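You operate a simulated robot arm through the tools that you are given. There is no shell and no other tool. Be economical: measure what you need, move in short steps, check, and stop when the job is done.

The job below is to be done with a simulated two-armed robot. You get a single attempt, and the scene is never put back.

JOB
Pick up the white tub from the base film deck top with one hand, pass it to the other hand and put it on the top of the pin box. Set down upright: white tub.

Only the result counts: the job must be done as asked and must still hold three seconds after the hand-in. Knocking over, shifting, dropping, spilling or breaking anything else fails it.

ROBOT AND FRAMES
Two 7-joint arms with two-finger parallel grippers on one trunk, on a base that drives. Base frame: it is fixed to the floor where the robot stands at the start and does not move with it; the origin is under the middle of the robot, x ahead of it, y to its left, z up. Readings come in m, degrees, newtons and seconds.
The left shoulder is at the start at [0.03, 0.119, 0.935], the right one opposite. With the tool pointing down near the work surface each hand reaches from about 0.28 to 0.68 m from the robot's upright axis, wherever it stands, measured 20 degrees to its own side. Places, roughly: top of the pin box (16x13 cm) [0.36, 2.48, 0.88]. Payload 3.43 kg a hand.
The TCP of each hand is the grasp point between the finger pads, 0.03 m short of the fingertips. In the tool frame z runs along the fingers and y along their closing line. Largest opening 0.094 m; finger width 0.028, thickness 0.01; the body of the gripper, 0.05 by 0.096 m, starts 0.055 m behind the TCP.
Orientation is told as [roll, pitch, yaw] about the base's x, y, z axes, in that order, counted from this pose: with the fingers straight down and closing along the base's y, the tool's x points along the base's -x, its y along +y and its z along -z.

CONTROLS
- The arms move only by the tool play_rows. It takes "left_commands", "right_commands" or both (then of equal length, played together; a hand with none holds still); each is a list of rows, each an object of numbers (a shift or turn left out is 0, a gripper value left out holds the last): "dx", "dy", "dz": the shift along the base's x, y, z in units of 300 mm (1.0 is 300 mm); "rx", "ry", "rz": the turn, a rotation vector about the base's x, y, z in units of 90 degrees (1.0 is 90 degrees). In form: [{"dx": .., "dy": .., "dz": .., "rx": .., "ry": .., "rz": ..}, ...]. A call has 1 to 10 rows; each row is the pose to reach, as a shift and turn from the pose commanded when the call began. "left_claw" and "right_claw" are, for a hand that has rows, the opening, from 0 (shut) to 1 (fully open), set as the call begins (left out, the last holds). A call with a number of a shift or a turn outside -1 to 1 is refused whole. A row lasts 0.2 s, in which the tool goes at most 0.05 m and 8.6 degrees; a call with a longer step from one row to the next is refused whole, and so is a gripper value outside its range. A pose out of reach is approached as far as the arm can. The call stops where the force on the tool passes 40 N (or 10 N more than at its start, if that is more) or the arm is blocked; 0.2 s more then pass. Each finger travels about 0.072 m/s and halts on what it meets, pressing with about 28 N; the grip force reading is that of the motor and also rises with nothing between the fingers. The clock runs only during rows and for 0.2 s after the last one: add rows that repeat a pose to give the fingers time. The reply holds the time, the measured pose of the TCP, the force on the tool along the base axes, the opening and the grip force, in the units named above and with some noise, with the torque about the TCP (base axes, N m) and any sound that the robot's microphone picked up.
- Cameras (640 x 400 px; columns grow to the right, rows downward): "scene" is now at [0.045, -0.0247, 1.6345]; the picture's right is [-0.15, -0.99, 0.00], its down [-0.83, 0.12, -0.54] and it looks along [0.54, -0.08, -0.84] (base axes); focal length 268 px, centre (320, 200). "left" rides on the left gripper at [0.076, -0.014, -0.102] in its tool frame; the picture's right is [0.18, 0.98, 0.00], its down [-0.75, 0.14, -0.64] and it looks along [-0.63, 0.12, 0.77] (tool axes); focal length 243 px, centre (320, 200). "right" rides on the right gripper at [0.076, 0.014, -0.102] in its tool frame; the picture's right is [-0.18, 0.98, 0.00], its down [-0.75, -0.14, -0.64] and it looks along [-0.63, -0.12, 0.77] (tool axes); focal length 243 px, centre (320, 200). There is no depth. A picture from a camera that has moved, and an enlarged one, comes with that camera's place and axes in the base frame and with its lens. The place of the scene camera against the robot may be out by one fixed shift of up to 0.025 m in any direction.
- camera(camera): a new picture of that camera. No time passes.
- lift_body(by): slides the trunk up (or, below 0, down) by that many m; the arms and the scene camera ride with it, the base frame stays. It gives what a move gives, with no picture.
- roll_base(legs): drives the robot by 1 to 6 legs, each [ahead, turn to the left] in m and degrees, along the robot's own axes; the way and the turn of a leg run together, so that a leg with both is an arc; at most 1.5 m and 180 degrees a leg. The arms and the cameras ride along, it lands a little off, and it stops where it bumps. It gives what a move gives.
- pan_tilt(pan, tilt): turns the head with the scene camera to pan (to the left, within 143 degrees either way) and tilt (down, from -29 to 69), counted from straight ahead of the robot. It gives what a move gives.
- close_up(camera, box): a new picture of the part [left, top, right, bottom] of that camera's present view, enlarged. No time passes.
- job_done(): hands the job in; it is judged then, once.

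Go step by step. Nothing tells you exact positions but the pictures and the camera data: compare them with the known pose of the tool, close in by small moves and look again before you grip or let go. The budget is 120 turns and 92 pictures, counting those below and the enlarged ones. Unless the task says otherwise, let go and move clear before handing in, and close with one line.

The tools are called after "Request:" by a JSON object that holds its "op" and its "data". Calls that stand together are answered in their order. play_rows: Moves the arms, as the interface text tells. Its arguments: {"type":"object","properties":{"left_commands":{"type":"array","items":{"type":"object","properties":{"dx":{"type":"number"},"dy":{"type":"number"},"dz":{"type":"number"},"rx":{"type":"number"},"ry":{"type":"number"},"rz":{"type":"number"}}}},"left_claw":{"type":"number"},"right_commands":{"type":"array","items":{"type":"object","properties":{"dx":{"type":"number"},"dy":{"type":"number"},"dz":{"type":"number"},"rx":{"type":"number"},"ry":{"type":"number"},"rz":{"type":"number"}}}},"right_claw":{"type":"number"}},"required":[]} The other tools are called the same way: lift_body (by) slides the trunk up or down; roll_base (legs) drives the base; pan_tilt (pan, tilt) turns the head that bears the scene camera; camera (camera) takes a picture; close_up (camera, box) takes an enlarged picture of a part of a camera's view; job_done () hands the job in.

At the start:

```text
clock: 0.0
left_tool_pos: [0.4291, 0.0096, 1.1113]
left_ee_rot: [0.0, 0.1, 0.0]
left_force: [0.1, -0.4, 1.2]
left_torque: [0.01, 0.0, 0.01]
left_finger_gap: 0.094
left_gripper_force: 0.1
right_tool_pos: [0.3428, -0.2588, 1.1201]
right_ee_rot: [0.1, 0.0, -0.1]
right_force: [0.1, 0.0, -0.3]
right_torque: [0.0, 0.0, 0.02]
right_finger_gap: 0.094
right_gripper_force: 0.0
trunk travel left (down, up): [-0.2, 0.21]
robot x, y, heading: [0.0021, -0.0003, -0.1]
head pan, tilt: [-8.5, 57.0]
```

scene: 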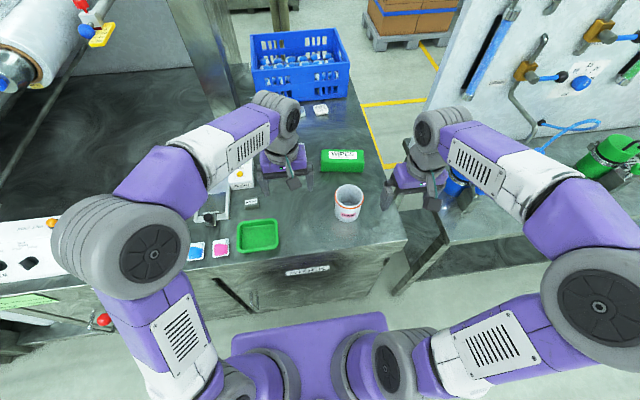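
right: 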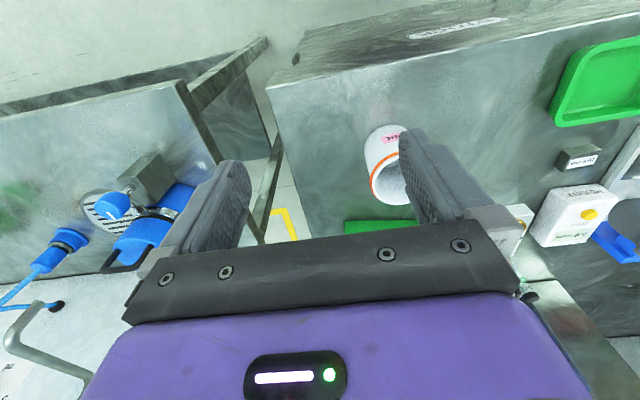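
left: 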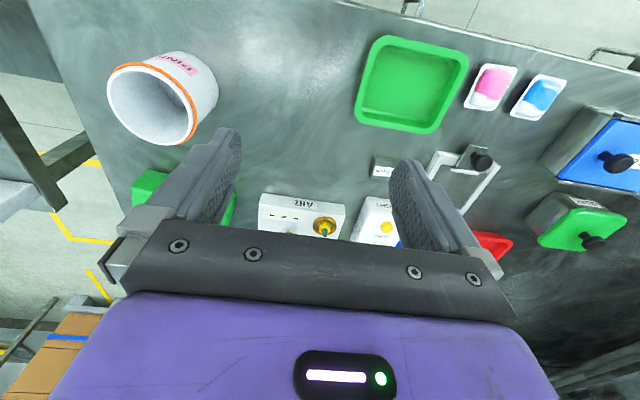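

I see the white tub on the deck near (0.49, -0.18, ~0.89). I'll take enlarged pictures to size it before planning the grip.

Request:
{"op": "close_up", "data": {"camera": "scene", "box": [270, 130, 430, 230]}}

Request:
{"op": "close_up", "data": {"camera": "left", "box": [80, 30, 272, 150]}}

Request:
{"op": "close_up", "data": {"camera": "right", "box": [320, 100, 480, 220]}}

```text
4.00 times, centred on (350, 180) of scene
camera zoom: at [0.045, -0.0247, 1.6345], right [-0.15, -0.99, 0.0], down [-0.83, 0.12, -0.54], along [0.54, -0.08, -0.84], focal length 1072 px, centre (200, 280)
```

zoom: 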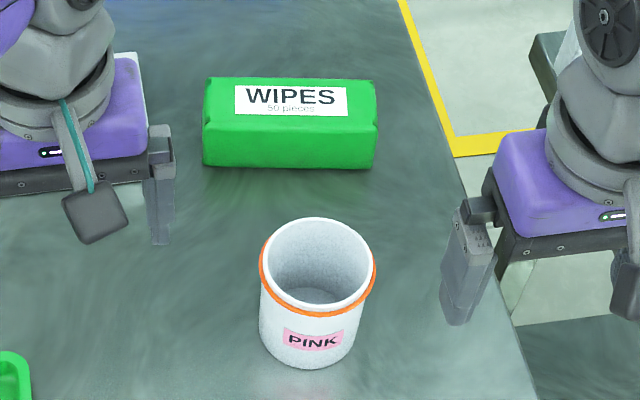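

```text
3.33 times, centred on (176, 90) of left
camera zoom: at [0.3535, -0.0049, 1.2154], right [-0.18, 0.98, 0.0], down [0.75, 0.14, 0.64], along [0.63, 0.12, -0.77], focal length 809 px, centre (800, 567)
```

zoom: 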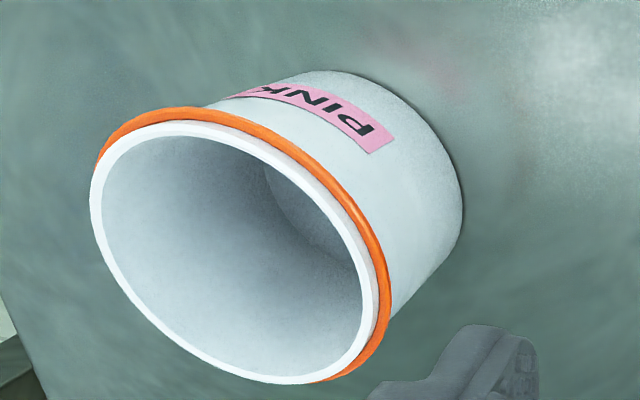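

```text
3.33 times, centred on (400, 160) of right
camera zoom: at [0.2678, -0.2427, 1.2212], right [0.18, 0.98, 0.0], down [0.75, -0.14, 0.64], along [0.63, -0.12, -0.77], focal length 809 px, centre (53, 333)
```

zoom: 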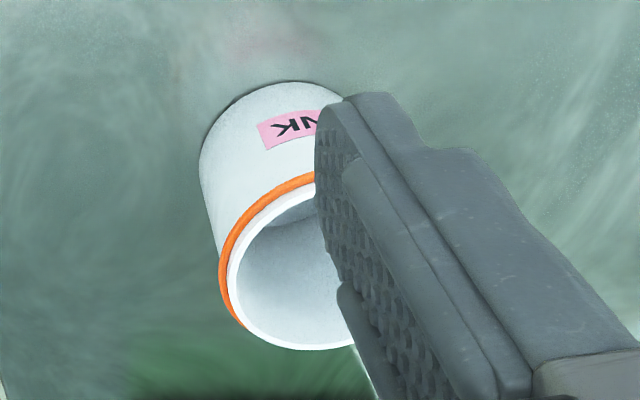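

The tub is roughly at (0.482, -0.175), about 0.098 m high and 0.078 m across, with a bead of about 0.09 m near the rim. The deck is at about z 0.838. I'll grip it high on the body with the right hand held level and pointing +y, then pass it to the left hand, which grips lower from the other side. First I turn the right hand.

Request:
{"op": "play_rows", "data": {"right_commands": [{"rx": 0.055, "ry": 0.055, "rz": -0.055, "dy": -0.04}, {"rx": 0.11, "ry": 0.11, "rz": -0.11, "dy": -0.08}, {"rx": 0.165, "ry": 0.165, "rz": -0.165, "dy": -0.12}, {"rx": 0.22, "ry": 0.22, "rz": -0.22, "dy": -0.16}, {"rx": 0.275, "ry": 0.275, "rz": -0.275, "dy": -0.2}, {"rx": 0.33, "ry": 0.33, "rz": -0.33, "dy": -0.24}, {"rx": 0.385, "ry": 0.385, "rz": -0.385, "dy": -0.27}], "right_claw": 1}}

Request:
{"op": "play_rows", "data": {"right_commands": [{"rx": 0.055, "ry": 0.055, "rz": -0.055, "dx": 0.05}, {"rx": 0.11, "ry": 0.11, "rz": -0.11, "dx": 0.1}, {"rx": 0.165, "ry": 0.165, "rz": -0.165, "dx": 0.15}, {"rx": 0.22, "ry": 0.22, "rz": -0.22, "dx": 0.2}, {"rx": 0.275, "ry": 0.275, "rz": -0.275, "dx": 0.3}, {"rx": 0.33, "ry": 0.33, "rz": -0.33, "dx": 0.4}, {"rx": 0.385, "ry": 0.385, "rz": -0.385, "dx": 0.463}]}}

Request:
{"op": "camera", "data": {"camera": "scene"}}

Request:
{"op": "camera", "data": {"camera": "right"}}

```text
clock: 1.6
left_tool_pos: [0.4303, 0.0101, 1.1127]
left_ee_rot: [0.0, 0.0, 0.0]
left_force: [0.0, -1.2, -1.0]
left_torque: [0.0, -0.01, -0.03]
left_finger_gap: 0.0939
left_gripper_force: 0.2
right_tool_pos: [0.3433, -0.3399, 1.1199]
right_ee_rot: [26.7, 41.9, -26.6]
right_force: [-0.4, 0.5, -0.1]
right_torque: [0.03, -0.03, -0.01]
right_finger_gap: 0.0939
right_gripper_force: 0.1
trunk travel left (down, up): [-0.2, 0.21]
robot x, y, heading: [0.0024, -0.0007, -0.1]
head pan, tilt: [-8.5, 57.0]
```

```text
clock: 3.2
left_tool_pos: [0.4289, 0.0096, 1.1128]
left_ee_rot: [0.0, 0.0, 0.0]
left_force: [-0.1, -0.2, 0.6]
left_torque: [0.02, 0.02, 0.0]
left_finger_gap: 0.094
left_gripper_force: 0.0
right_tool_pos: [0.4836, -0.3409, 1.119]
right_ee_rot: [-134.3, 89.8, 135.7]
right_force: [0.5, 0.4, -0.2]
right_torque: [-0.01, 0.0, 0.01]
right_finger_gap: 0.0939
right_gripper_force: 0.0
trunk travel left (down, up): [-0.2, 0.21]
robot x, y, heading: [-0.0021, -0.0003, 0.2]
head pan, tilt: [-8.5, 57.0]
```

```text
85 pictures are left
camera scene: at [0.0451, -0.025, 1.6345], right [-0.15, -0.99, 0.0], down [-0.83, 0.12, -0.54], along [0.54, -0.08, -0.84], focal length 268 px, centre (320, 200)
```

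scene: 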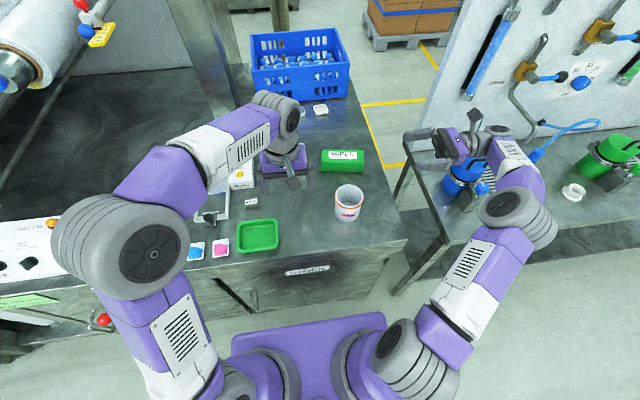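

```text
84 pictures are left
camera right: at [0.4977, -0.4411, 1.1947], right [0.98, 0.0, -0.19], down [-0.14, -0.64, -0.75], along [-0.12, 0.77, -0.63], focal length 243 px, centre (320, 200)
```

right: 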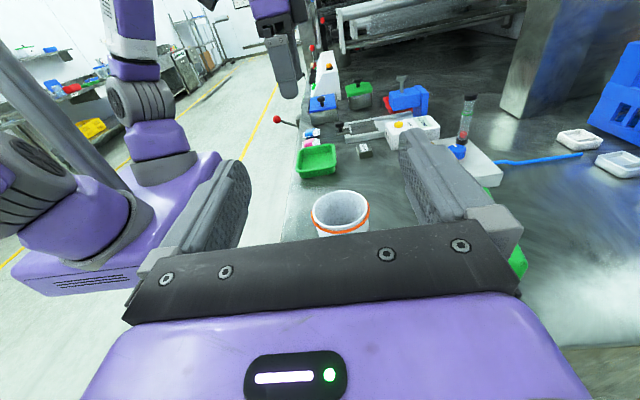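

The hand is level, but a blue pump on the next bench would be under the wrist if I approached along y. I'll turn the hand 45° so it comes from the robot's side instead.

Request:
{"op": "play_rows", "data": {"right_commands": [{"rz": -0.085, "dx": -0.05, "dy": 0.04}, {"rz": -0.17, "dx": -0.1, "dy": 0.08}, {"rz": -0.255, "dx": -0.155, "dy": 0.12}, {"rz": -0.34, "dx": -0.21, "dy": 0.16}, {"rz": -0.42, "dx": -0.26, "dy": 0.2}, {"rz": -0.5, "dx": -0.31, "dy": 0.247}]}}

Request:
{"op": "camera", "data": {"camera": "scene"}}

Request:
{"op": "camera", "data": {"camera": "right"}}

```text
clock: 4.6
left_tool_pos: [0.4289, 0.0101, 1.1131]
left_ee_rot: [0.1, 0.0, 0.0]
left_force: [0.7, 1.1, 0.1]
left_torque: [-0.02, 0.0, 0.0]
left_finger_gap: 0.094
left_gripper_force: 0.1
right_tool_pos: [0.3879, -0.2642, 1.1199]
right_ee_rot: [89.4, 89.9, -45.6]
right_force: [-0.5, 0.6, 0.2]
right_torque: [0.01, 0.02, -0.01]
right_finger_gap: 0.0943
right_gripper_force: 0.0
trunk travel left (down, up): [-0.2, 0.21]
robot x, y, heading: [-0.0026, 0.0008, -0.1]
head pan, tilt: [-8.5, 57.0]
```

```text
83 pictures are left
camera scene: at [0.0442, -0.0237, 1.6345], right [-0.15, -0.99, 0.0], down [-0.83, 0.12, -0.55], along [0.54, -0.08, -0.84], focal length 268 px, centre (320, 200)
```

scene: 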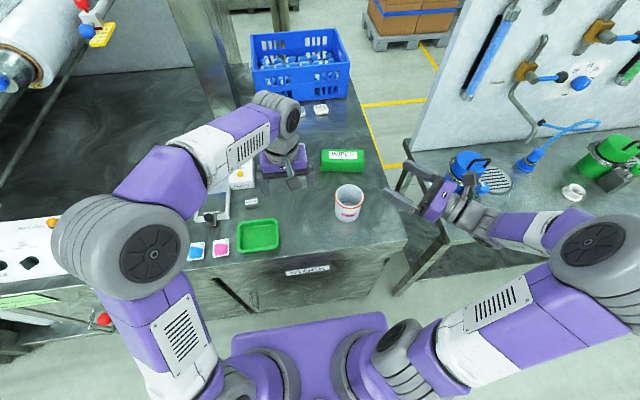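

```text
82 pictures are left
camera right: at [0.3261, -0.3457, 1.1955], right [0.69, -0.7, -0.18], down [-0.55, -0.35, -0.75], along [0.46, 0.62, -0.63], focal length 243 px, centre (320, 200)
```

right: 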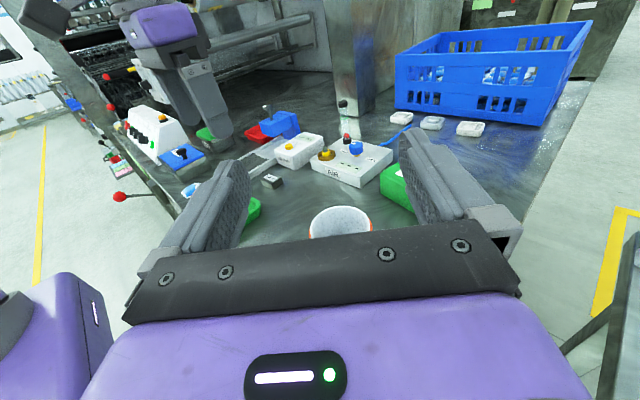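

Nothing is in the way of the arm. I'll go down in stages beside the tub.

Request:
{"op": "play_rows", "data": {"right_commands": [{"dz": -0.14}, {"dz": -0.28}, {"dz": -0.42}, {"dz": -0.5}]}}

Request:
{"op": "camera", "data": {"camera": "scene"}}

Request:
{"op": "camera", "data": {"camera": "right"}}

```text
clock: 5.6
left_tool_pos: [0.4291, 0.0099, 1.1137]
left_ee_rot: [0.0, 0.0, 0.0]
left_force: [0.1, 0.1, -0.2]
left_torque: [0.03, 0.0, 0.0]
left_finger_gap: 0.0939
left_gripper_force: 0.1
right_tool_pos: [0.3893, -0.2648, 0.9686]
right_ee_rot: [-107.7, 90.0, 117.3]
right_force: [0.1, -0.3, 0.2]
right_torque: [0.02, 0.02, 0.01]
right_finger_gap: 0.094
right_gripper_force: 0.1
trunk travel left (down, up): [-0.2, 0.21]
robot x, y, heading: [0.0003, -0.0007, 0.1]
head pan, tilt: [-8.5, 57.0]
```

```text
81 pictures are left
camera scene: at [0.0451, -0.0249, 1.6345], right [-0.15, -0.99, 0.0], down [-0.83, 0.12, -0.54], along [0.54, -0.08, -0.84], focal length 268 px, centre (320, 200)
```

scene: 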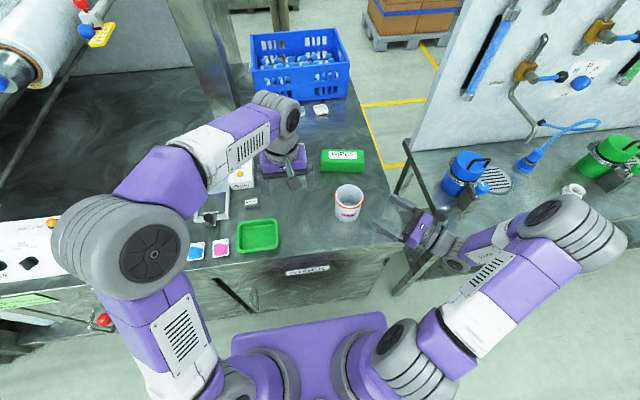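

```text
80 pictures are left
camera right: at [0.3273, -0.3464, 1.0443], right [0.69, -0.7, -0.18], down [-0.55, -0.35, -0.75], along [0.46, 0.63, -0.63], focal length 243 px, centre (320, 200)
```

right: 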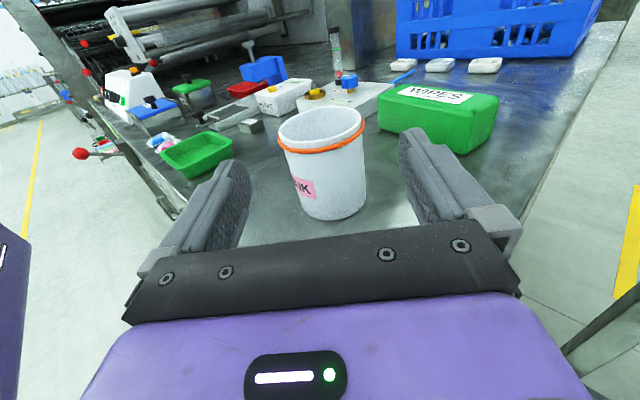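

Request:
{"op": "play_rows", "data": {"right_commands": [{"dz": -0.11}, {"dz": -0.215}, {"dz": -0.215}]}}

Request:
{"op": "camera", "data": {"camera": "right"}}

Request:
{"op": "close_up", "data": {"camera": "scene", "box": [300, 150, 460, 250]}}

```text
clock: 6.4
left_tool_pos: [0.4286, 0.0105, 1.1126]
left_ee_rot: [0.0, 0.1, 0.0]
left_force: [-0.2, 0.1, 0.2]
left_torque: [0.03, -0.03, 0.01]
left_finger_gap: 0.0939
left_gripper_force: 0.1
right_tool_pos: [0.3884, -0.2662, 0.9055]
right_ee_rot: [126.6, 90.1, -8.4]
right_force: [-0.1, 0.6, -0.5]
right_torque: [-0.01, 0.01, 0.02]
right_finger_gap: 0.0941
right_gripper_force: 0.1
trunk travel left (down, up): [-0.2, 0.21]
robot x, y, heading: [-0.0013, -0.0008, 0.1]
head pan, tilt: [-8.5, 57.0]
```

```text
79 pictures are left
camera right: at [0.3267, -0.3463, 0.9806], right [0.69, -0.7, -0.18], down [-0.55, -0.35, -0.75], along [0.46, 0.63, -0.63], focal length 243 px, centre (320, 200)
```

right: 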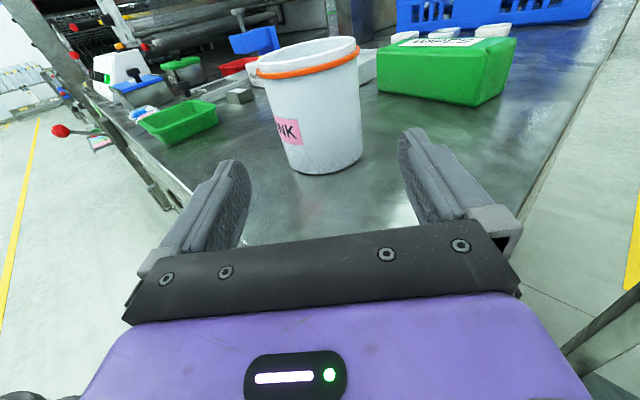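

```text
4.00 times, centred on (380, 200) of scene
camera zoom: at [0.0449, -0.0246, 1.6345], right [-0.15, -0.99, 0.0], down [-0.83, 0.12, -0.54], along [0.54, -0.08, -0.84], focal length 1072 px, centre (80, 200)
```

zoom: 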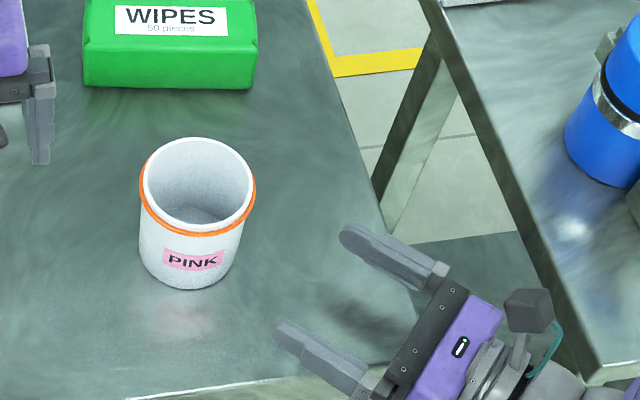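

Height is right and the tub is nearly on the approach line. I'll move in 0.10 m and look again.

Request:
{"op": "play_rows", "data": {"right_commands": [{"dx": 0.076, "dy": 0.081}, {"dx": 0.152, "dy": 0.162}, {"dx": 0.229, "dy": 0.243}, {"dx": 0.229, "dy": 0.243}]}}

Request:
{"op": "camera", "data": {"camera": "right"}}

Request:
{"op": "close_up", "data": {"camera": "scene", "box": [300, 150, 460, 250]}}

Request:
{"op": "camera", "data": {"camera": "left"}}

```text
clock: 7.4
left_tool_pos: [0.4306, 0.0111, 1.1132]
left_ee_rot: [0.1, 0.0, 0.0]
left_force: [0.7, 0.5, -0.1]
left_torque: [0.04, -0.03, -0.02]
left_finger_gap: 0.0941
left_gripper_force: 0.1
right_tool_pos: [0.4569, -0.1927, 0.9053]
right_ee_rot: [-134.7, 90.0, 90.3]
right_force: [0.0, -0.2, 0.6]
right_torque: [0.01, 0.04, 0.0]
right_finger_gap: 0.0939
right_gripper_force: 0.1
trunk travel left (down, up): [-0.2, 0.21]
robot x, y, heading: [0.0029, -0.0025, -0.0]
head pan, tilt: [-8.5, 57.0]
```

```text
77 pictures are left
camera right: at [0.3959, -0.2739, 0.9813], right [0.69, -0.7, -0.18], down [-0.55, -0.35, -0.75], along [0.46, 0.63, -0.63], focal length 243 px, centre (320, 200)
```

right: 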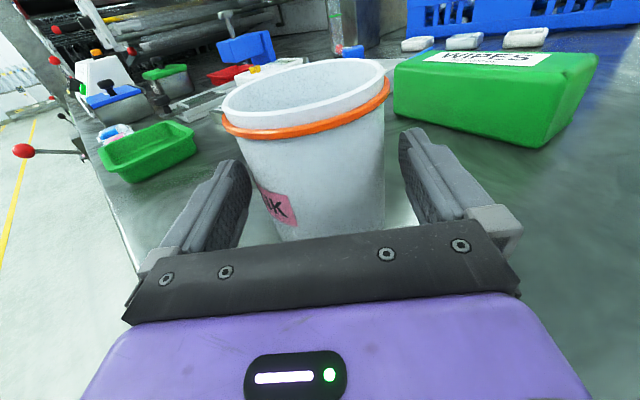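

```text
4.00 times, centred on (380, 200) of scene
camera zoom: at [0.0446, -0.0251, 1.6345], right [-0.15, -0.99, 0.0], down [-0.83, 0.12, -0.54], along [0.54, -0.08, -0.84], focal length 1072 px, centre (80, 200)
```

zoom: 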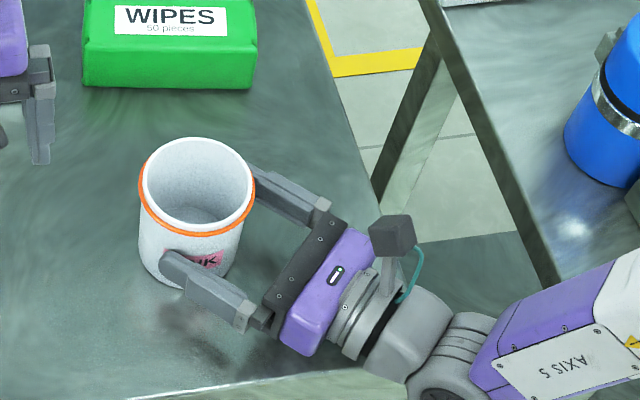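

```text
75 pictures are left
camera left: at [0.3532, -0.0052, 1.2155], right [-0.18, 0.98, 0.0], down [0.75, 0.14, 0.64], along [0.63, 0.12, -0.77], focal length 243 px, centre (320, 200)
```

left: 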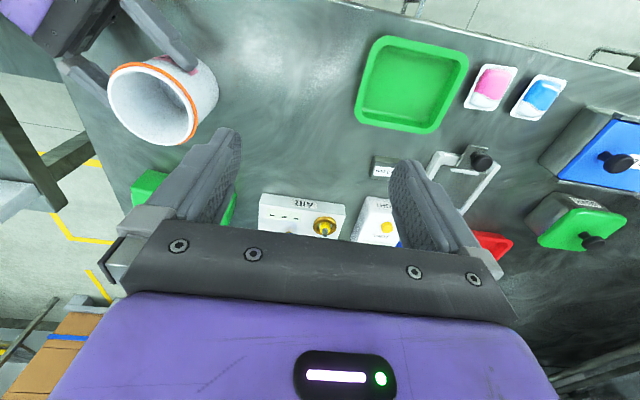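

The fingers straddle the tub and are centred on it. I'll advance 35 mm more, then close.

Request:
{"op": "play_rows", "data": {"right_commands": [{"dx": 0.042, "dy": 0.042}, {"dx": 0.0825, "dy": 0.0825}, {"dx": 0.0825, "dy": 0.0825}]}}

Request:
{"op": "camera", "data": {"camera": "right"}}

Request:
{"op": "close_up", "data": {"camera": "scene", "box": [300, 150, 460, 250]}}

```text
clock: 8.2
left_tool_pos: [0.4284, 0.0101, 1.112]
left_ee_rot: [0.0, 0.0, 0.0]
left_force: [0.0, -0.4, 0.1]
left_torque: [0.0, -0.04, -0.01]
left_finger_gap: 0.0939
left_gripper_force: 0.0
right_tool_pos: [0.4807, -0.1673, 0.9055]
right_ee_rot: [-132.6, 89.9, 92.2]
right_force: [-0.9, 0.3, 0.4]
right_torque: [-0.04, 0.01, 0.01]
right_finger_gap: 0.0937
right_gripper_force: 0.0
trunk travel left (down, up): [-0.2, 0.21]
robot x, y, heading: [0.0028, -0.0009, -0.0]
head pan, tilt: [-8.5, 57.0]
```

```text
74 pictures are left
camera right: at [0.4208, -0.2482, 0.9807], right [0.69, -0.7, -0.18], down [-0.55, -0.35, -0.75], along [0.46, 0.63, -0.63], focal length 243 px, centre (320, 200)
```

right: 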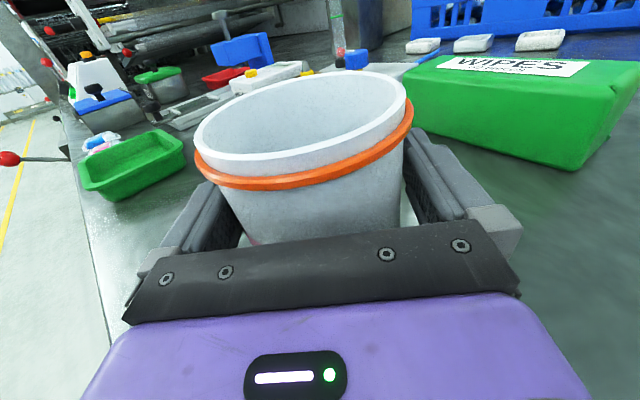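

```text
4.00 times, centred on (380, 200) of scene
camera zoom: at [0.0449, -0.0249, 1.6345], right [-0.15, -0.99, 0.0], down [-0.83, 0.12, -0.54], along [0.54, -0.08, -0.84], focal length 1072 px, centre (80, 200)
```

zoom: 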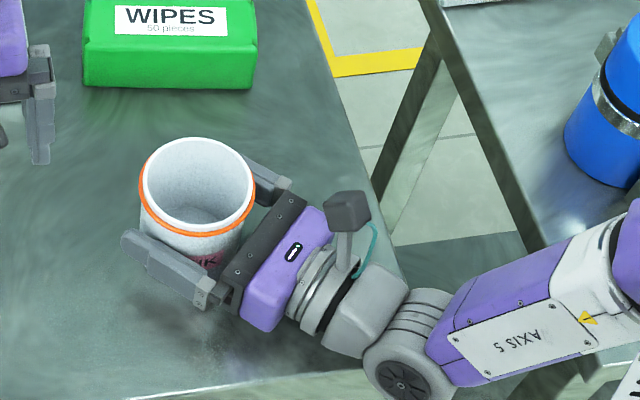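

The tub axis is at the TCP and the fingers sit below the bead. Closing now.

Request:
{"op": "play_rows", "data": {"right_commands": [{}, {}, {}, {}], "right_claw": 0}}

Request:
{"op": "camera", "data": {"camera": "right"}}

```text
clock: 9.2
left_tool_pos: [0.43, 0.0098, 1.1126]
left_ee_rot: [0.0, 0.0, -0.1]
left_force: [0.7, -0.2, 0.5]
left_torque: [-0.03, 0.02, 0.01]
left_finger_gap: 0.0941
left_gripper_force: 0.0
right_tool_pos: [0.4826, -0.1671, 0.9053]
right_ee_rot: [-141.7, 89.9, 83.4]
right_force: [0.8, 0.7, 0.7]
right_torque: [-0.03, -0.04, 0.02]
right_finger_gap: 0.0872
right_gripper_force: 28.5
trunk travel left (down, up): [-0.2, 0.21]
robot x, y, heading: [-0.0009, 0.0003, 0.0]
head pan, tilt: [-8.5, 57.0]
```

```text
72 pictures are left
camera right: at [0.4207, -0.2481, 0.9808], right [0.69, -0.7, -0.18], down [-0.55, -0.35, -0.75], along [0.46, 0.63, -0.63], focal length 243 px, centre (320, 200)
```

right: 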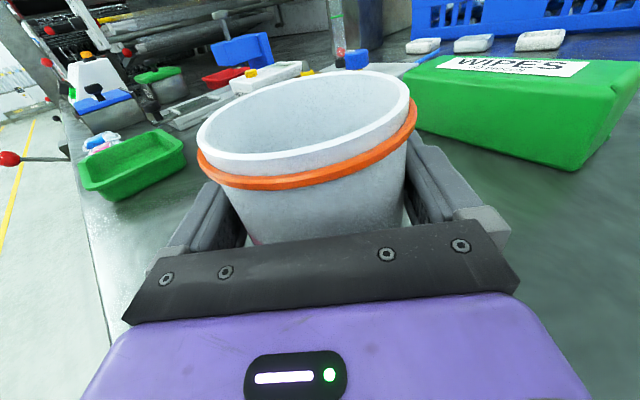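

The grip is firm at 0.087 m. I'll lift gently.

Request:
{"op": "play_rows", "data": {"right_commands": [{"dz": 0.05}, {"dz": 0.12}, {"dz": 0.22}, {"dz": 0.32}, {"dz": 0.42}, {"dz": 0.5}]}}

Request:
{"op": "camera", "data": {"camera": "right"}}

Request:
{"op": "camera", "data": {"camera": "scene"}}

Request:
{"op": "camera", "data": {"camera": "left"}}

```text
clock: 10.6
left_tool_pos: [0.4293, 0.0114, 1.1129]
left_ee_rot: [0.0, 0.0, 0.0]
left_force: [0.4, 0.2, 0.5]
left_torque: [-0.02, -0.05, -0.02]
left_finger_gap: 0.0939
left_gripper_force: 0.0
right_tool_pos: [0.4822, -0.1671, 1.0556]
right_ee_rot: [-120.1, 90.0, 104.8]
right_force: [-0.2, 0.0, -1.3]
right_torque: [0.03, -0.01, 0.03]
right_finger_gap: 0.0872
right_gripper_force: 27.8
trunk travel left (down, up): [-0.2, 0.21]
robot x, y, heading: [-0.0001, 0.0002, 0.4]
head pan, tilt: [-8.5, 57.0]
```

```text
71 pictures are left
camera right: at [0.4206, -0.2477, 1.1307], right [0.7, -0.69, -0.18], down [-0.55, -0.35, -0.75], along [0.46, 0.63, -0.63], focal length 243 px, centre (320, 200)
```

right: 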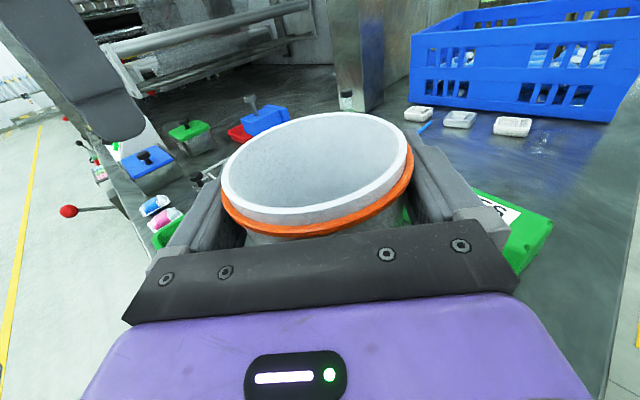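

```text
70 pictures are left
camera scene: at [0.0447, -0.0244, 1.6345], right [-0.15, -0.99, 0.0], down [-0.83, 0.12, -0.54], along [0.54, -0.08, -0.84], focal length 268 px, centre (320, 200)
```

scene: 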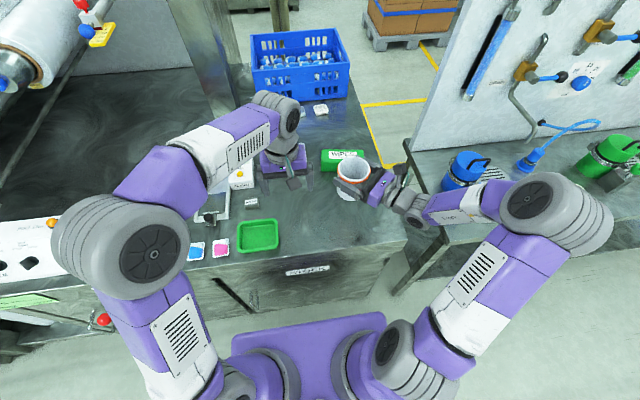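

```text
69 pictures are left
camera left: at [0.3533, -0.0047, 1.2155], right [-0.18, 0.98, 0.0], down [0.75, 0.14, 0.64], along [0.63, 0.12, -0.77], focal length 243 px, centre (320, 200)
```

left: 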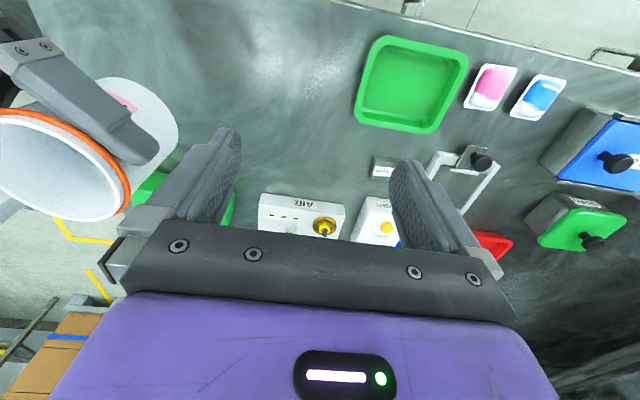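

The tub looks lower in the grip than before. I'll check for a slip or a tilt.

Request:
{"op": "close_up", "data": {"camera": "scene", "box": [300, 130, 428, 210]}}

Request:
{"op": "close_up", "data": {"camera": "left", "box": [0, 20, 256, 220]}}

```text
5.00 times, centred on (364, 170) of scene
camera zoom: at [0.0447, -0.0244, 1.6345], right [-0.15, -0.99, 0.0], down [-0.83, 0.12, -0.54], along [0.54, -0.08, -0.84], focal length 1340 px, centre (100, 350)
```

zoom: 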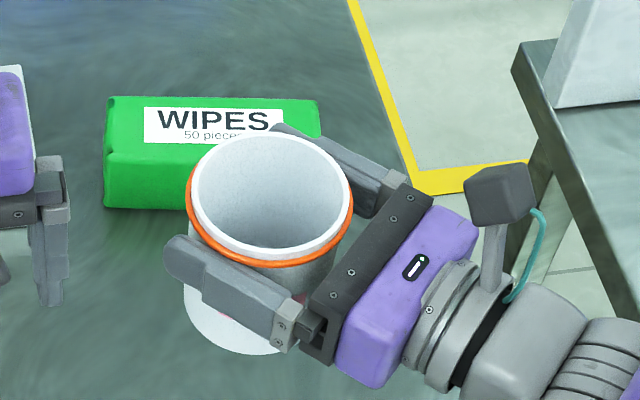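

```text
2.00 times, centred on (128, 120) of left
camera zoom: at [0.3533, -0.0047, 1.2155], right [-0.18, 0.98, 0.0], down [0.75, 0.14, 0.64], along [0.63, 0.12, -0.77], focal length 485 px, centre (704, 360)
```

zoom: 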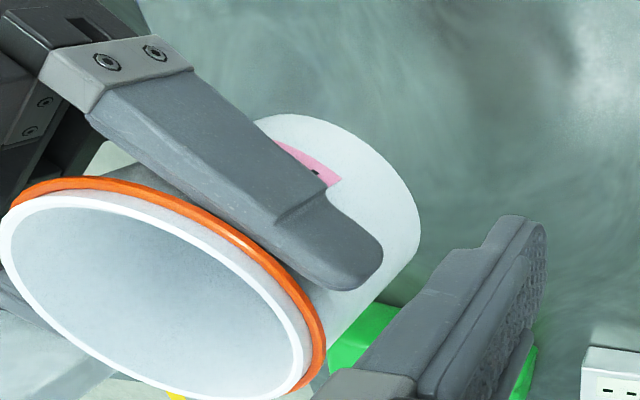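

The tub slid down until its bead came to rest on the finger tops. It hangs upright and is secure. Next I turn the left hand level (pointing -y) and move it out to the left, ready for the pass.

Request:
{"op": "play_rows", "data": {"left_commands": [{"rx": -0.055, "ry": 0.055, "rz": 0.055, "dy": 0.08}, {"rx": -0.11, "ry": 0.11, "rz": 0.11, "dy": 0.16, "dz": 0.04}, {"rx": -0.165, "ry": 0.165, "rz": 0.165, "dy": 0.24, "dz": 0.08}, {"rx": -0.22, "ry": 0.22, "rz": 0.22, "dy": 0.32, "dz": 0.1}, {"rx": -0.275, "ry": 0.275, "rz": 0.275, "dy": 0.4, "dz": 0.13}, {"rx": -0.33, "ry": 0.33, "rz": 0.33, "dy": 0.46, "dz": 0.13}, {"rx": -0.385, "ry": 0.385, "rz": 0.385, "dy": 0.5, "dz": 0.13}], "left_claw": 1}}

Request:
{"op": "camera", "data": {"camera": "scene"}}

```text
clock: 12.2
left_tool_pos: [0.4299, 0.1613, 1.1516]
left_ee_rot: [-26.8, 41.9, 26.5]
left_force: [0.7, 0.5, -0.5]
left_torque: [-0.01, 0.0, 0.03]
left_finger_gap: 0.094
left_gripper_force: 0.1
right_tool_pos: [0.4827, -0.1669, 1.054]
right_ee_rot: [-79.0, 90.0, 145.9]
right_force: [-0.2, 0.3, -0.6]
right_torque: [0.02, 0.03, -0.01]
right_finger_gap: 0.0874
right_gripper_force: 27.9
trunk travel left (down, up): [-0.2, 0.21]
robot x, y, heading: [0.0, 0.0001, 0.1]
head pan, tilt: [-8.5, 57.0]
```

```text
66 pictures are left
camera scene: at [0.0451, -0.024, 1.6344], right [-0.15, -0.99, 0.0], down [-0.83, 0.12, -0.54], along [0.54, -0.08, -0.84], focal length 268 px, centre (320, 200)
```

scene: 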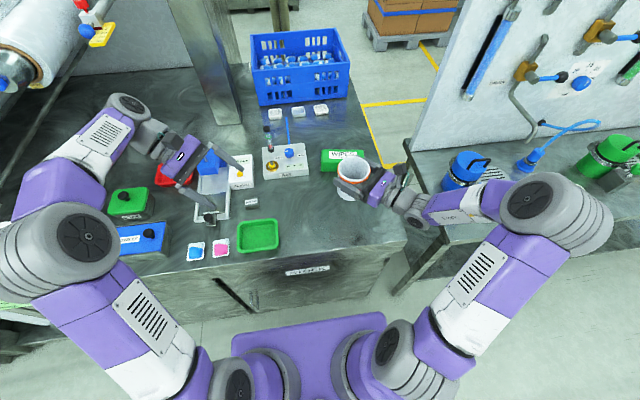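

I'd rather do the pass clear of the machine. I'll back the base away from the deck first.

Request:
{"op": "roll_base", "data": {"legs": [[-0.5, 0]]}}

Request:
{"op": "camera", "data": {"camera": "scene"}}

```text
clock: 15.1
left_tool_pos: [-0.0646, 0.1595, 1.1499]
left_ee_rot: [-26.6, 41.7, 26.5]
left_force: [-0.5, 0.5, 0.3]
left_torque: [0.0, 0.0, 0.04]
left_finger_gap: 0.094
left_gripper_force: 0.1
right_tool_pos: [-0.0125, -0.1688, 1.0544]
right_ee_rot: [-169.9, 90.0, 55.0]
right_force: [-0.5, -0.1, -1.3]
right_torque: [0.02, -0.01, -0.01]
right_finger_gap: 0.087
right_gripper_force: 28.0
trunk travel left (down, up): [-0.2, 0.21]
robot x, y, heading: [-0.494, 0.0004, -0.3]
head pan, tilt: [-8.5, 57.0]
```

```text
65 pictures are left
camera scene: at [-0.4502, -0.0244, 1.6345], right [-0.15, -0.99, 0.0], down [-0.83, 0.13, -0.55], along [0.54, -0.08, -0.84], focal length 268 px, centre (320, 200)
```

scene: 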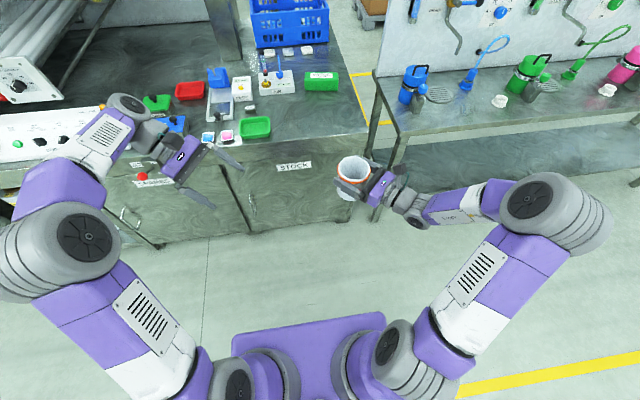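

There's free space now. I'll finish turning the left hand and bring the right hand with the tub to the middle, pointing +y.

Request:
{"op": "play_rows", "data": {"left_commands": [{"rx": -0.055, "ry": 0.055, "rz": 0.055, "dy": 0.03, "dz": -0.03}, {"rx": -0.11, "ry": 0.11, "rz": 0.11, "dy": 0.06, "dz": -0.09}, {"rx": -0.165, "ry": 0.165, "rz": 0.165, "dy": 0.09, "dz": -0.15}, {"rx": -0.22, "ry": 0.22, "rz": 0.22, "dy": 0.12, "dz": -0.21}, {"rx": -0.275, "ry": 0.275, "rz": 0.275, "dy": 0.14, "dz": -0.27}, {"rx": -0.33, "ry": 0.33, "rz": 0.33, "dy": 0.14, "dz": -0.33}, {"rx": -0.385, "ry": 0.385, "rz": 0.385, "dy": 0.14, "dz": -0.39}, {"rx": -0.385, "ry": 0.385, "rz": 0.385, "dy": 0.14, "dz": -0.44, "dx": 0.065}]}}

Request:
{"op": "play_rows", "data": {"right_commands": [{"rz": 0.06, "dx": -0.01, "dy": 0.04}, {"rz": 0.12, "dx": -0.03, "dy": 0.1}, {"rz": 0.18, "dx": -0.05, "dy": 0.16}, {"rz": 0.25, "dx": -0.07, "dy": 0.22}, {"rz": 0.32, "dx": -0.09, "dy": 0.28}, {"rz": 0.39, "dx": -0.105, "dy": 0.34}, {"rz": 0.45, "dx": -0.105, "dy": 0.4}, {"rz": 0.5, "dx": -0.105, "dy": 0.46}, {"rz": 0.5, "dx": -0.105, "dy": 0.5}]}}

Request:
{"op": "camera", "data": {"camera": "scene"}}

Request:
{"op": "camera", "data": {"camera": "left"}}

Request:
{"op": "camera", "data": {"camera": "right"}}

```text
clock: 16.9
left_tool_pos: [-0.0447, 0.2013, 1.0184]
left_ee_rot: [161.9, 90.0, -108.0]
left_force: [0.3, 0.1, 0.4]
left_torque: [-0.04, -0.02, -0.03]
left_finger_gap: 0.094
left_gripper_force: 0.0
right_tool_pos: [-0.0121, -0.1672, 1.0554]
right_ee_rot: [-79.6, 89.9, 145.3]
right_force: [-0.1, -0.6, 0.2]
right_torque: [-0.02, -0.01, 0.01]
right_finger_gap: 0.087
right_gripper_force: 27.9
trunk travel left (down, up): [-0.2, 0.21]
robot x, y, heading: [-0.494, -0.0006, -0.3]
head pan, tilt: [-8.5, 57.0]
```

```text
clock: 18.9
left_tool_pos: [-0.0449, 0.2019, 1.0198]
left_ee_rot: [-138.3, 89.8, -48.3]
left_force: [-0.2, -0.4, 0.2]
left_torque: [-0.03, 0.01, -0.04]
left_finger_gap: 0.0942
left_gripper_force: 0.0
right_tool_pos: [-0.0431, -0.0169, 1.0542]
right_ee_rot: [-112.6, 89.9, 157.3]
right_force: [-1.4, 0.0, -0.6]
right_torque: [-0.02, 0.01, -0.02]
right_finger_gap: 0.0873
right_gripper_force: 28.2
trunk travel left (down, up): [-0.2, 0.21]
robot x, y, heading: [-0.4926, 0.0017, -0.0]
head pan, tilt: [-8.5, 57.0]
```

```text
64 pictures are left
camera scene: at [-0.4497, -0.0243, 1.6345], right [-0.15, -0.99, 0.0], down [-0.83, 0.13, -0.54], along [0.54, -0.08, -0.84], focal length 268 px, centre (320, 200)
```

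scene: 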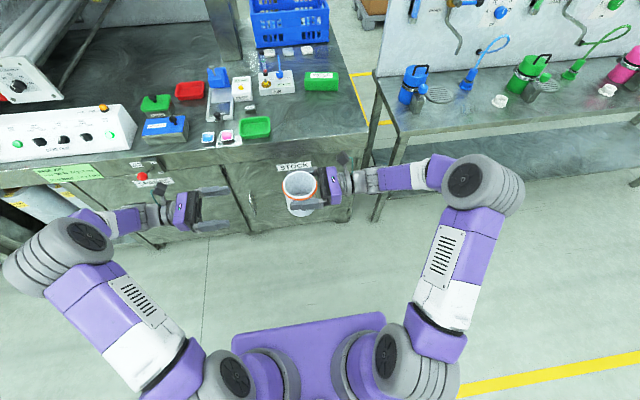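

```text
63 pictures are left
camera left: at [-0.0309, 0.3036, 1.0961], right [-0.98, 0.0, 0.18], down [-0.14, 0.64, -0.75], along [-0.12, -0.77, -0.63], focal length 243 px, centre (320, 200)
```

left: 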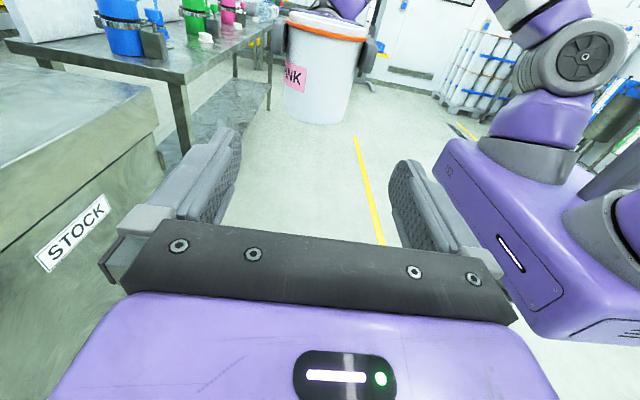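

```text
62 pictures are left
camera right: at [-0.0289, -0.1186, 1.1301], right [0.98, 0.0, -0.18], down [-0.14, -0.64, -0.75], along [-0.12, 0.77, -0.63], focal length 243 px, centre (320, 200)
```

right: 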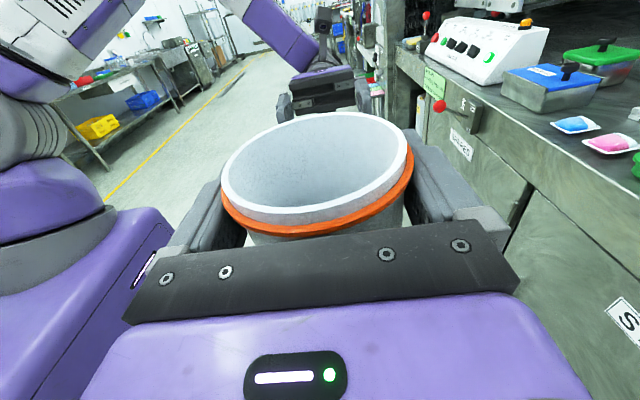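

The two hands are lined up, with the left one 36 mm below the right, under its fingers. I'll bring the left hand in until its fingertips are just short of the tub.

Request:
{"op": "play_rows", "data": {"left_commands": [{"dy": -0.15}, {"dy": -0.29}, {"dy": -0.42}, {"dy": -0.42}]}}

Request:
{"op": "camera", "data": {"camera": "left"}}

Request:
{"op": "close_up", "data": {"camera": "scene", "box": [220, 145, 380, 245]}}

```text
clock: 19.9
left_tool_pos: [-0.0452, 0.0769, 1.0197]
left_ee_rot: [-157.6, 89.8, -67.7]
left_force: [-0.5, -0.3, 0.2]
left_torque: [0.05, -0.02, -0.03]
left_finger_gap: 0.0942
left_gripper_force: 0.0
right_tool_pos: [-0.0435, -0.0173, 1.0546]
right_ee_rot: [-91.6, 90.0, 178.2]
right_force: [-0.3, 0.2, 0.2]
right_torque: [-0.01, 0.0, 0.0]
right_finger_gap: 0.0869
right_gripper_force: 27.9
trunk travel left (down, up): [-0.2, 0.21]
robot x, y, heading: [-0.4958, -0.0012, -0.0]
head pan, tilt: [-8.5, 57.0]
```

```text
61 pictures are left
camera left: at [-0.0308, 0.178, 1.0958], right [-0.98, 0.0, 0.18], down [-0.14, 0.64, -0.75], along [-0.12, -0.77, -0.63], focal length 243 px, centre (320, 200)
```

left: 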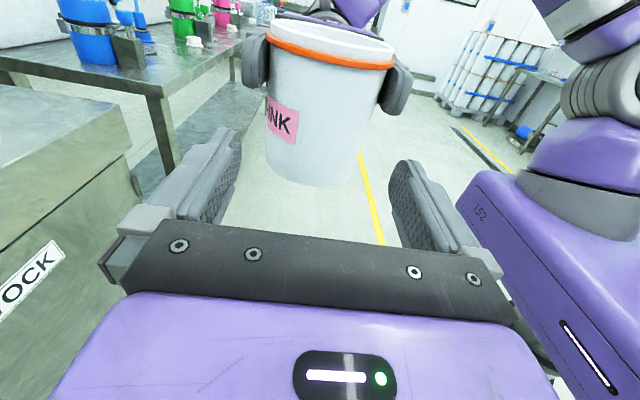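

```text
4.00 times, centred on (300, 195) of scene
camera zoom: at [-0.4496, -0.0238, 1.6345], right [-0.15, -0.99, 0.0], down [-0.83, 0.12, -0.54], along [0.54, -0.08, -0.84], focal length 1072 px, centre (400, 220)
```

zoom: 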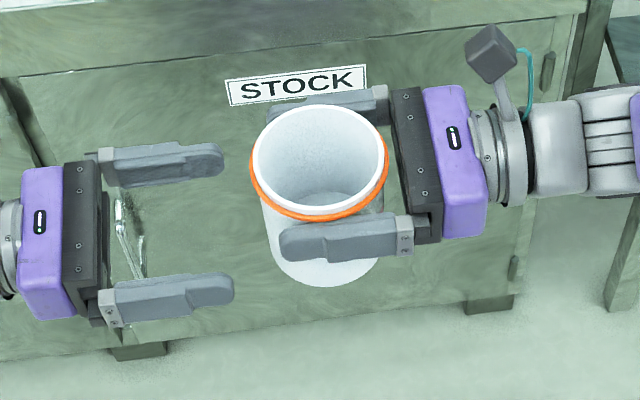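

Tub is centred. I'll move the left hand in around it.

Request:
{"op": "play_rows", "data": {"left_commands": [{"dy": -0.08}, {"dy": -0.16}, {"dy": -0.22}, {"dy": -0.275}, {"dy": -0.275}]}}

Request:
{"op": "camera", "data": {"camera": "left"}}

Request:
{"op": "close_up", "data": {"camera": "scene", "box": [220, 145, 380, 245]}}

```text
clock: 21.1
left_tool_pos: [-0.0457, -0.0061, 1.0203]
left_ee_rot: [-140.1, 90.0, -50.1]
left_force: [-0.3, 0.0, -0.2]
left_torque: [0.01, 0.03, 0.0]
left_finger_gap: 0.0939
left_gripper_force: 0.0
right_tool_pos: [-0.044, -0.0166, 1.054]
right_ee_rot: [-117.5, 89.9, 152.3]
right_force: [0.1, -0.4, -0.1]
right_torque: [0.02, -0.01, -0.01]
right_finger_gap: 0.0871
right_gripper_force: 28.1
trunk travel left (down, up): [-0.2, 0.21]
robot x, y, heading: [-0.495, 0.0007, -0.5]
head pan, tilt: [-8.5, 57.0]
```

```text
59 pictures are left
camera left: at [-0.0308, 0.0951, 1.0952], right [-0.98, 0.0, 0.18], down [-0.14, 0.64, -0.75], along [-0.12, -0.77, -0.63], focal length 243 px, centre (320, 200)
```

left: 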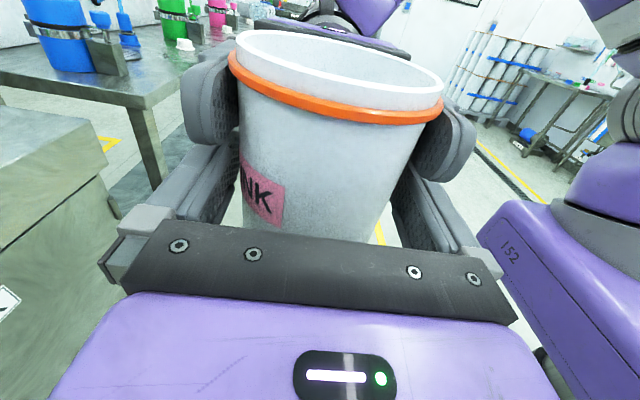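

```text
4.00 times, centred on (300, 195) of scene
camera zoom: at [-0.4496, -0.0241, 1.6345], right [-0.15, -0.99, 0.0], down [-0.83, 0.13, -0.54], along [0.54, -0.08, -0.84], focal length 1072 px, centre (400, 220)
```

zoom: 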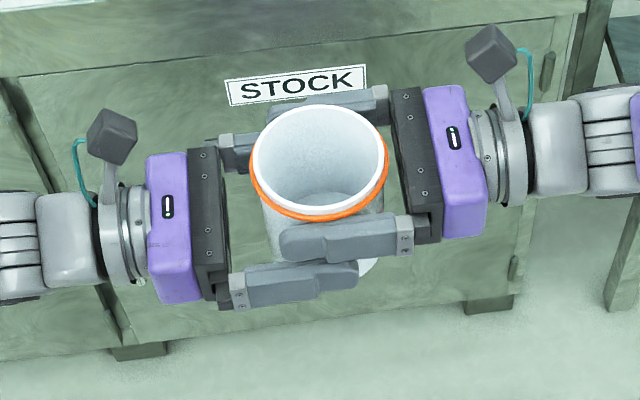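

Request:
{"op": "play_rows", "data": {"left_commands": [{"dy": -0.02}, {"dy": -0.02}]}}

Request:
{"op": "play_rows", "data": {"left_commands": [{}, {}, {}, {}], "left_claw": 0}}

Request:
{"op": "camera", "data": {"camera": "left"}}

Request:
{"op": "camera", "data": {"camera": "right"}}

```text
clock: 21.7
left_tool_pos: [-0.0451, -0.0118, 1.0194]
left_ee_rot: [-151.0, 89.9, -61.0]
left_force: [0.7, 1.0, -0.5]
left_torque: [0.0, 0.03, -0.01]
left_finger_gap: 0.0938
left_gripper_force: 0.0
right_tool_pos: [-0.0437, -0.0178, 1.0555]
right_ee_rot: [-122.2, 89.9, 147.7]
right_force: [0.0, 0.5, -0.9]
right_torque: [-0.03, -0.01, 0.03]
right_finger_gap: 0.087
right_gripper_force: 27.8
trunk travel left (down, up): [-0.2, 0.21]
robot x, y, heading: [-0.4953, -0.0005, -0.1]
head pan, tilt: [-8.5, 57.0]
```

```text
clock: 22.7
left_tool_pos: [-0.0451, -0.0124, 1.0191]
left_ee_rot: [-128.2, 89.9, -38.0]
left_force: [9.7, 0.3, -0.4]
left_torque: [-0.01, 0.16, -0.03]
left_finger_gap: 0.0857
left_gripper_force: 28.7
right_tool_pos: [-0.0436, -0.0169, 1.0542]
right_ee_rot: [-134.0, 89.8, 136.0]
right_force: [-9.4, 0.6, 0.2]
right_torque: [0.02, 0.15, 0.11]
right_finger_gap: 0.0871
right_gripper_force: 27.8
trunk travel left (down, up): [-0.2, 0.21]
robot x, y, heading: [-0.4951, -0.0043, -0.2]
head pan, tilt: [-8.5, 57.0]
```

```text
57 pictures are left
camera left: at [-0.0303, 0.0897, 1.0954], right [-0.98, 0.0, 0.18], down [-0.14, 0.64, -0.75], along [-0.12, -0.77, -0.63], focal length 243 px, centre (320, 200)
```

left: 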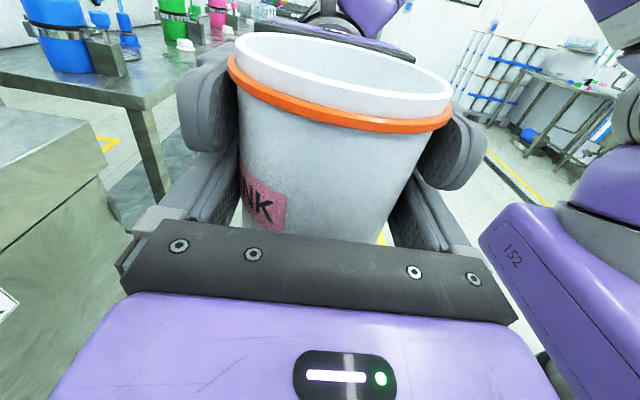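

```text
56 pictures are left
camera right: at [-0.0293, -0.1184, 1.1301], right [0.98, 0.0, -0.18], down [-0.14, -0.64, -0.75], along [-0.12, 0.77, -0.63], focal length 243 px, centre (320, 200)
```

right: 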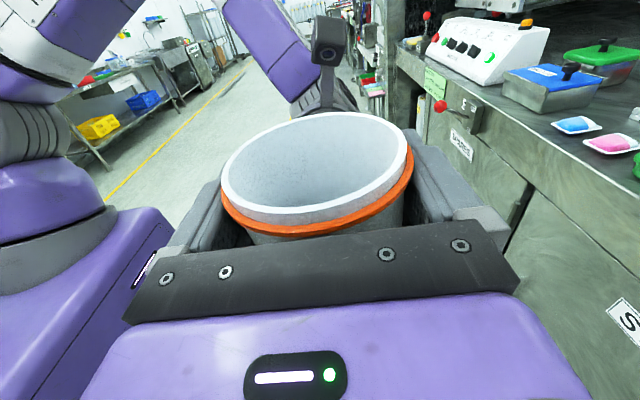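

Both hands hold the tub. There's about 9 N of sideways strain, so I'll relax that with a 1.5 mm shift before the right hand lets go.

Request:
{"op": "play_rows", "data": {"left_commands": [{"dx": 0.005}, {"dx": 0.005}]}}

```text
clock: 23.3
left_tool_pos: [-0.043, -0.0144, 1.0187]
left_ee_rot: [-130.9, 90.0, -41.0]
left_force: [5.3, -0.8, -0.5]
left_torque: [0.0, 0.12, -0.13]
left_finger_gap: 0.0855
left_gripper_force: 27.8
right_tool_pos: [-0.0445, -0.0187, 1.054]
right_ee_rot: [-94.3, 90.0, 175.6]
right_force: [-6.6, 0.3, -0.8]
right_torque: [0.0, 0.11, 0.16]
right_finger_gap: 0.0869
right_gripper_force: 28.0
trunk travel left (down, up): [-0.2, 0.21]
robot x, y, heading: [-0.4951, 0.0046, -0.1]
head pan, tilt: [-8.5, 57.0]
```

Request:
{"op": "play_rows", "data": {"left_commands": [{"dx": 0.005}, {"dx": 0.005}]}}

Request:
{"op": "play_rows", "data": {"right_commands": [{}, {}, {}, {}], "right_claw": 1}}

Request:
{"op": "camera", "data": {"camera": "left"}}

Request:
{"op": "camera", "data": {"camera": "right"}}

```text
clock: 23.9
left_tool_pos: [-0.0427, -0.0123, 1.0184]
left_ee_rot: [-143.0, 89.9, -53.1]
left_force: [-3.4, -0.5, -0.5]
left_torque: [0.05, -0.21, -0.15]
left_finger_gap: 0.0855
left_gripper_force: 28.2
right_tool_pos: [-0.0428, -0.0185, 1.0555]
right_ee_rot: [27.8, 90.0, -62.5]
right_force: [3.2, 1.2, -0.5]
right_torque: [-0.05, 0.1, 0.13]
right_finger_gap: 0.0874
right_gripper_force: 28.4
trunk travel left (down, up): [-0.2, 0.21]
robot x, y, heading: [-0.4958, -0.0023, 0.0]
head pan, tilt: [-8.5, 57.0]
```

```text
clock: 24.9
left_tool_pos: [-0.0416, -0.0128, 1.0199]
left_ee_rot: [-138.3, 90.0, -48.3]
left_force: [0.0, 0.6, -0.6]
left_torque: [0.0, 0.01, 0.02]
left_finger_gap: 0.0856
left_gripper_force: 27.8
right_tool_pos: [-0.0437, -0.0172, 1.055]
right_ee_rot: [-121.8, 90.0, 148.2]
right_force: [-0.1, 0.0, -0.7]
right_torque: [-0.01, -0.04, 0.01]
right_finger_gap: 0.094
right_gripper_force: 0.1
trunk travel left (down, up): [-0.2, 0.21]
robot x, y, heading: [-0.4934, 0.0009, -0.0]
head pan, tilt: [-8.5, 57.0]
```

```text
55 pictures are left
camera left: at [-0.0277, 0.0894, 1.0954], right [-0.98, 0.0, 0.18], down [-0.14, 0.64, -0.75], along [-0.12, -0.77, -0.63], focal length 243 px, centre (320, 200)
```

left: 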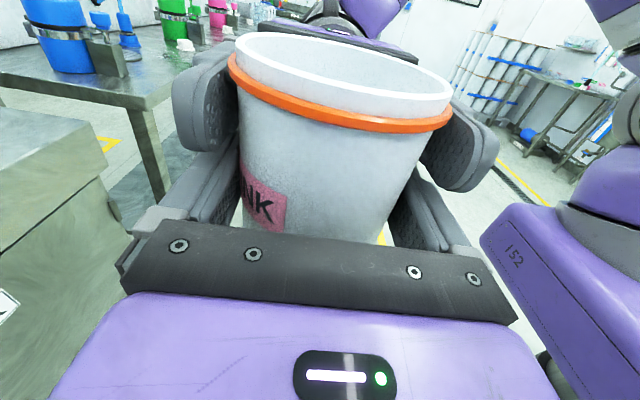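

```text
54 pictures are left
camera right: at [-0.0289, -0.1187, 1.1301], right [0.98, 0.0, -0.18], down [-0.14, -0.64, -0.75], along [-0.12, 0.77, -0.63], focal length 243 px, centre (320, 200)
```

right: 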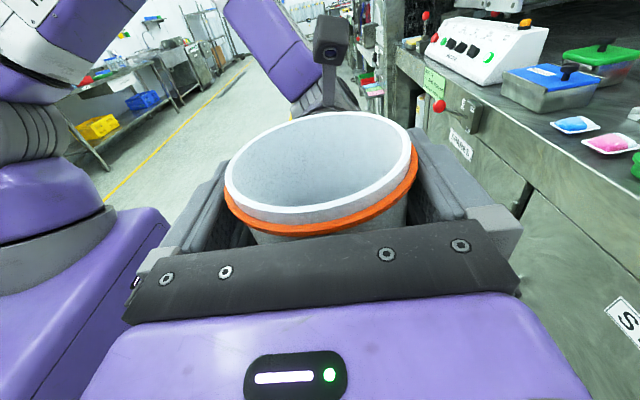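

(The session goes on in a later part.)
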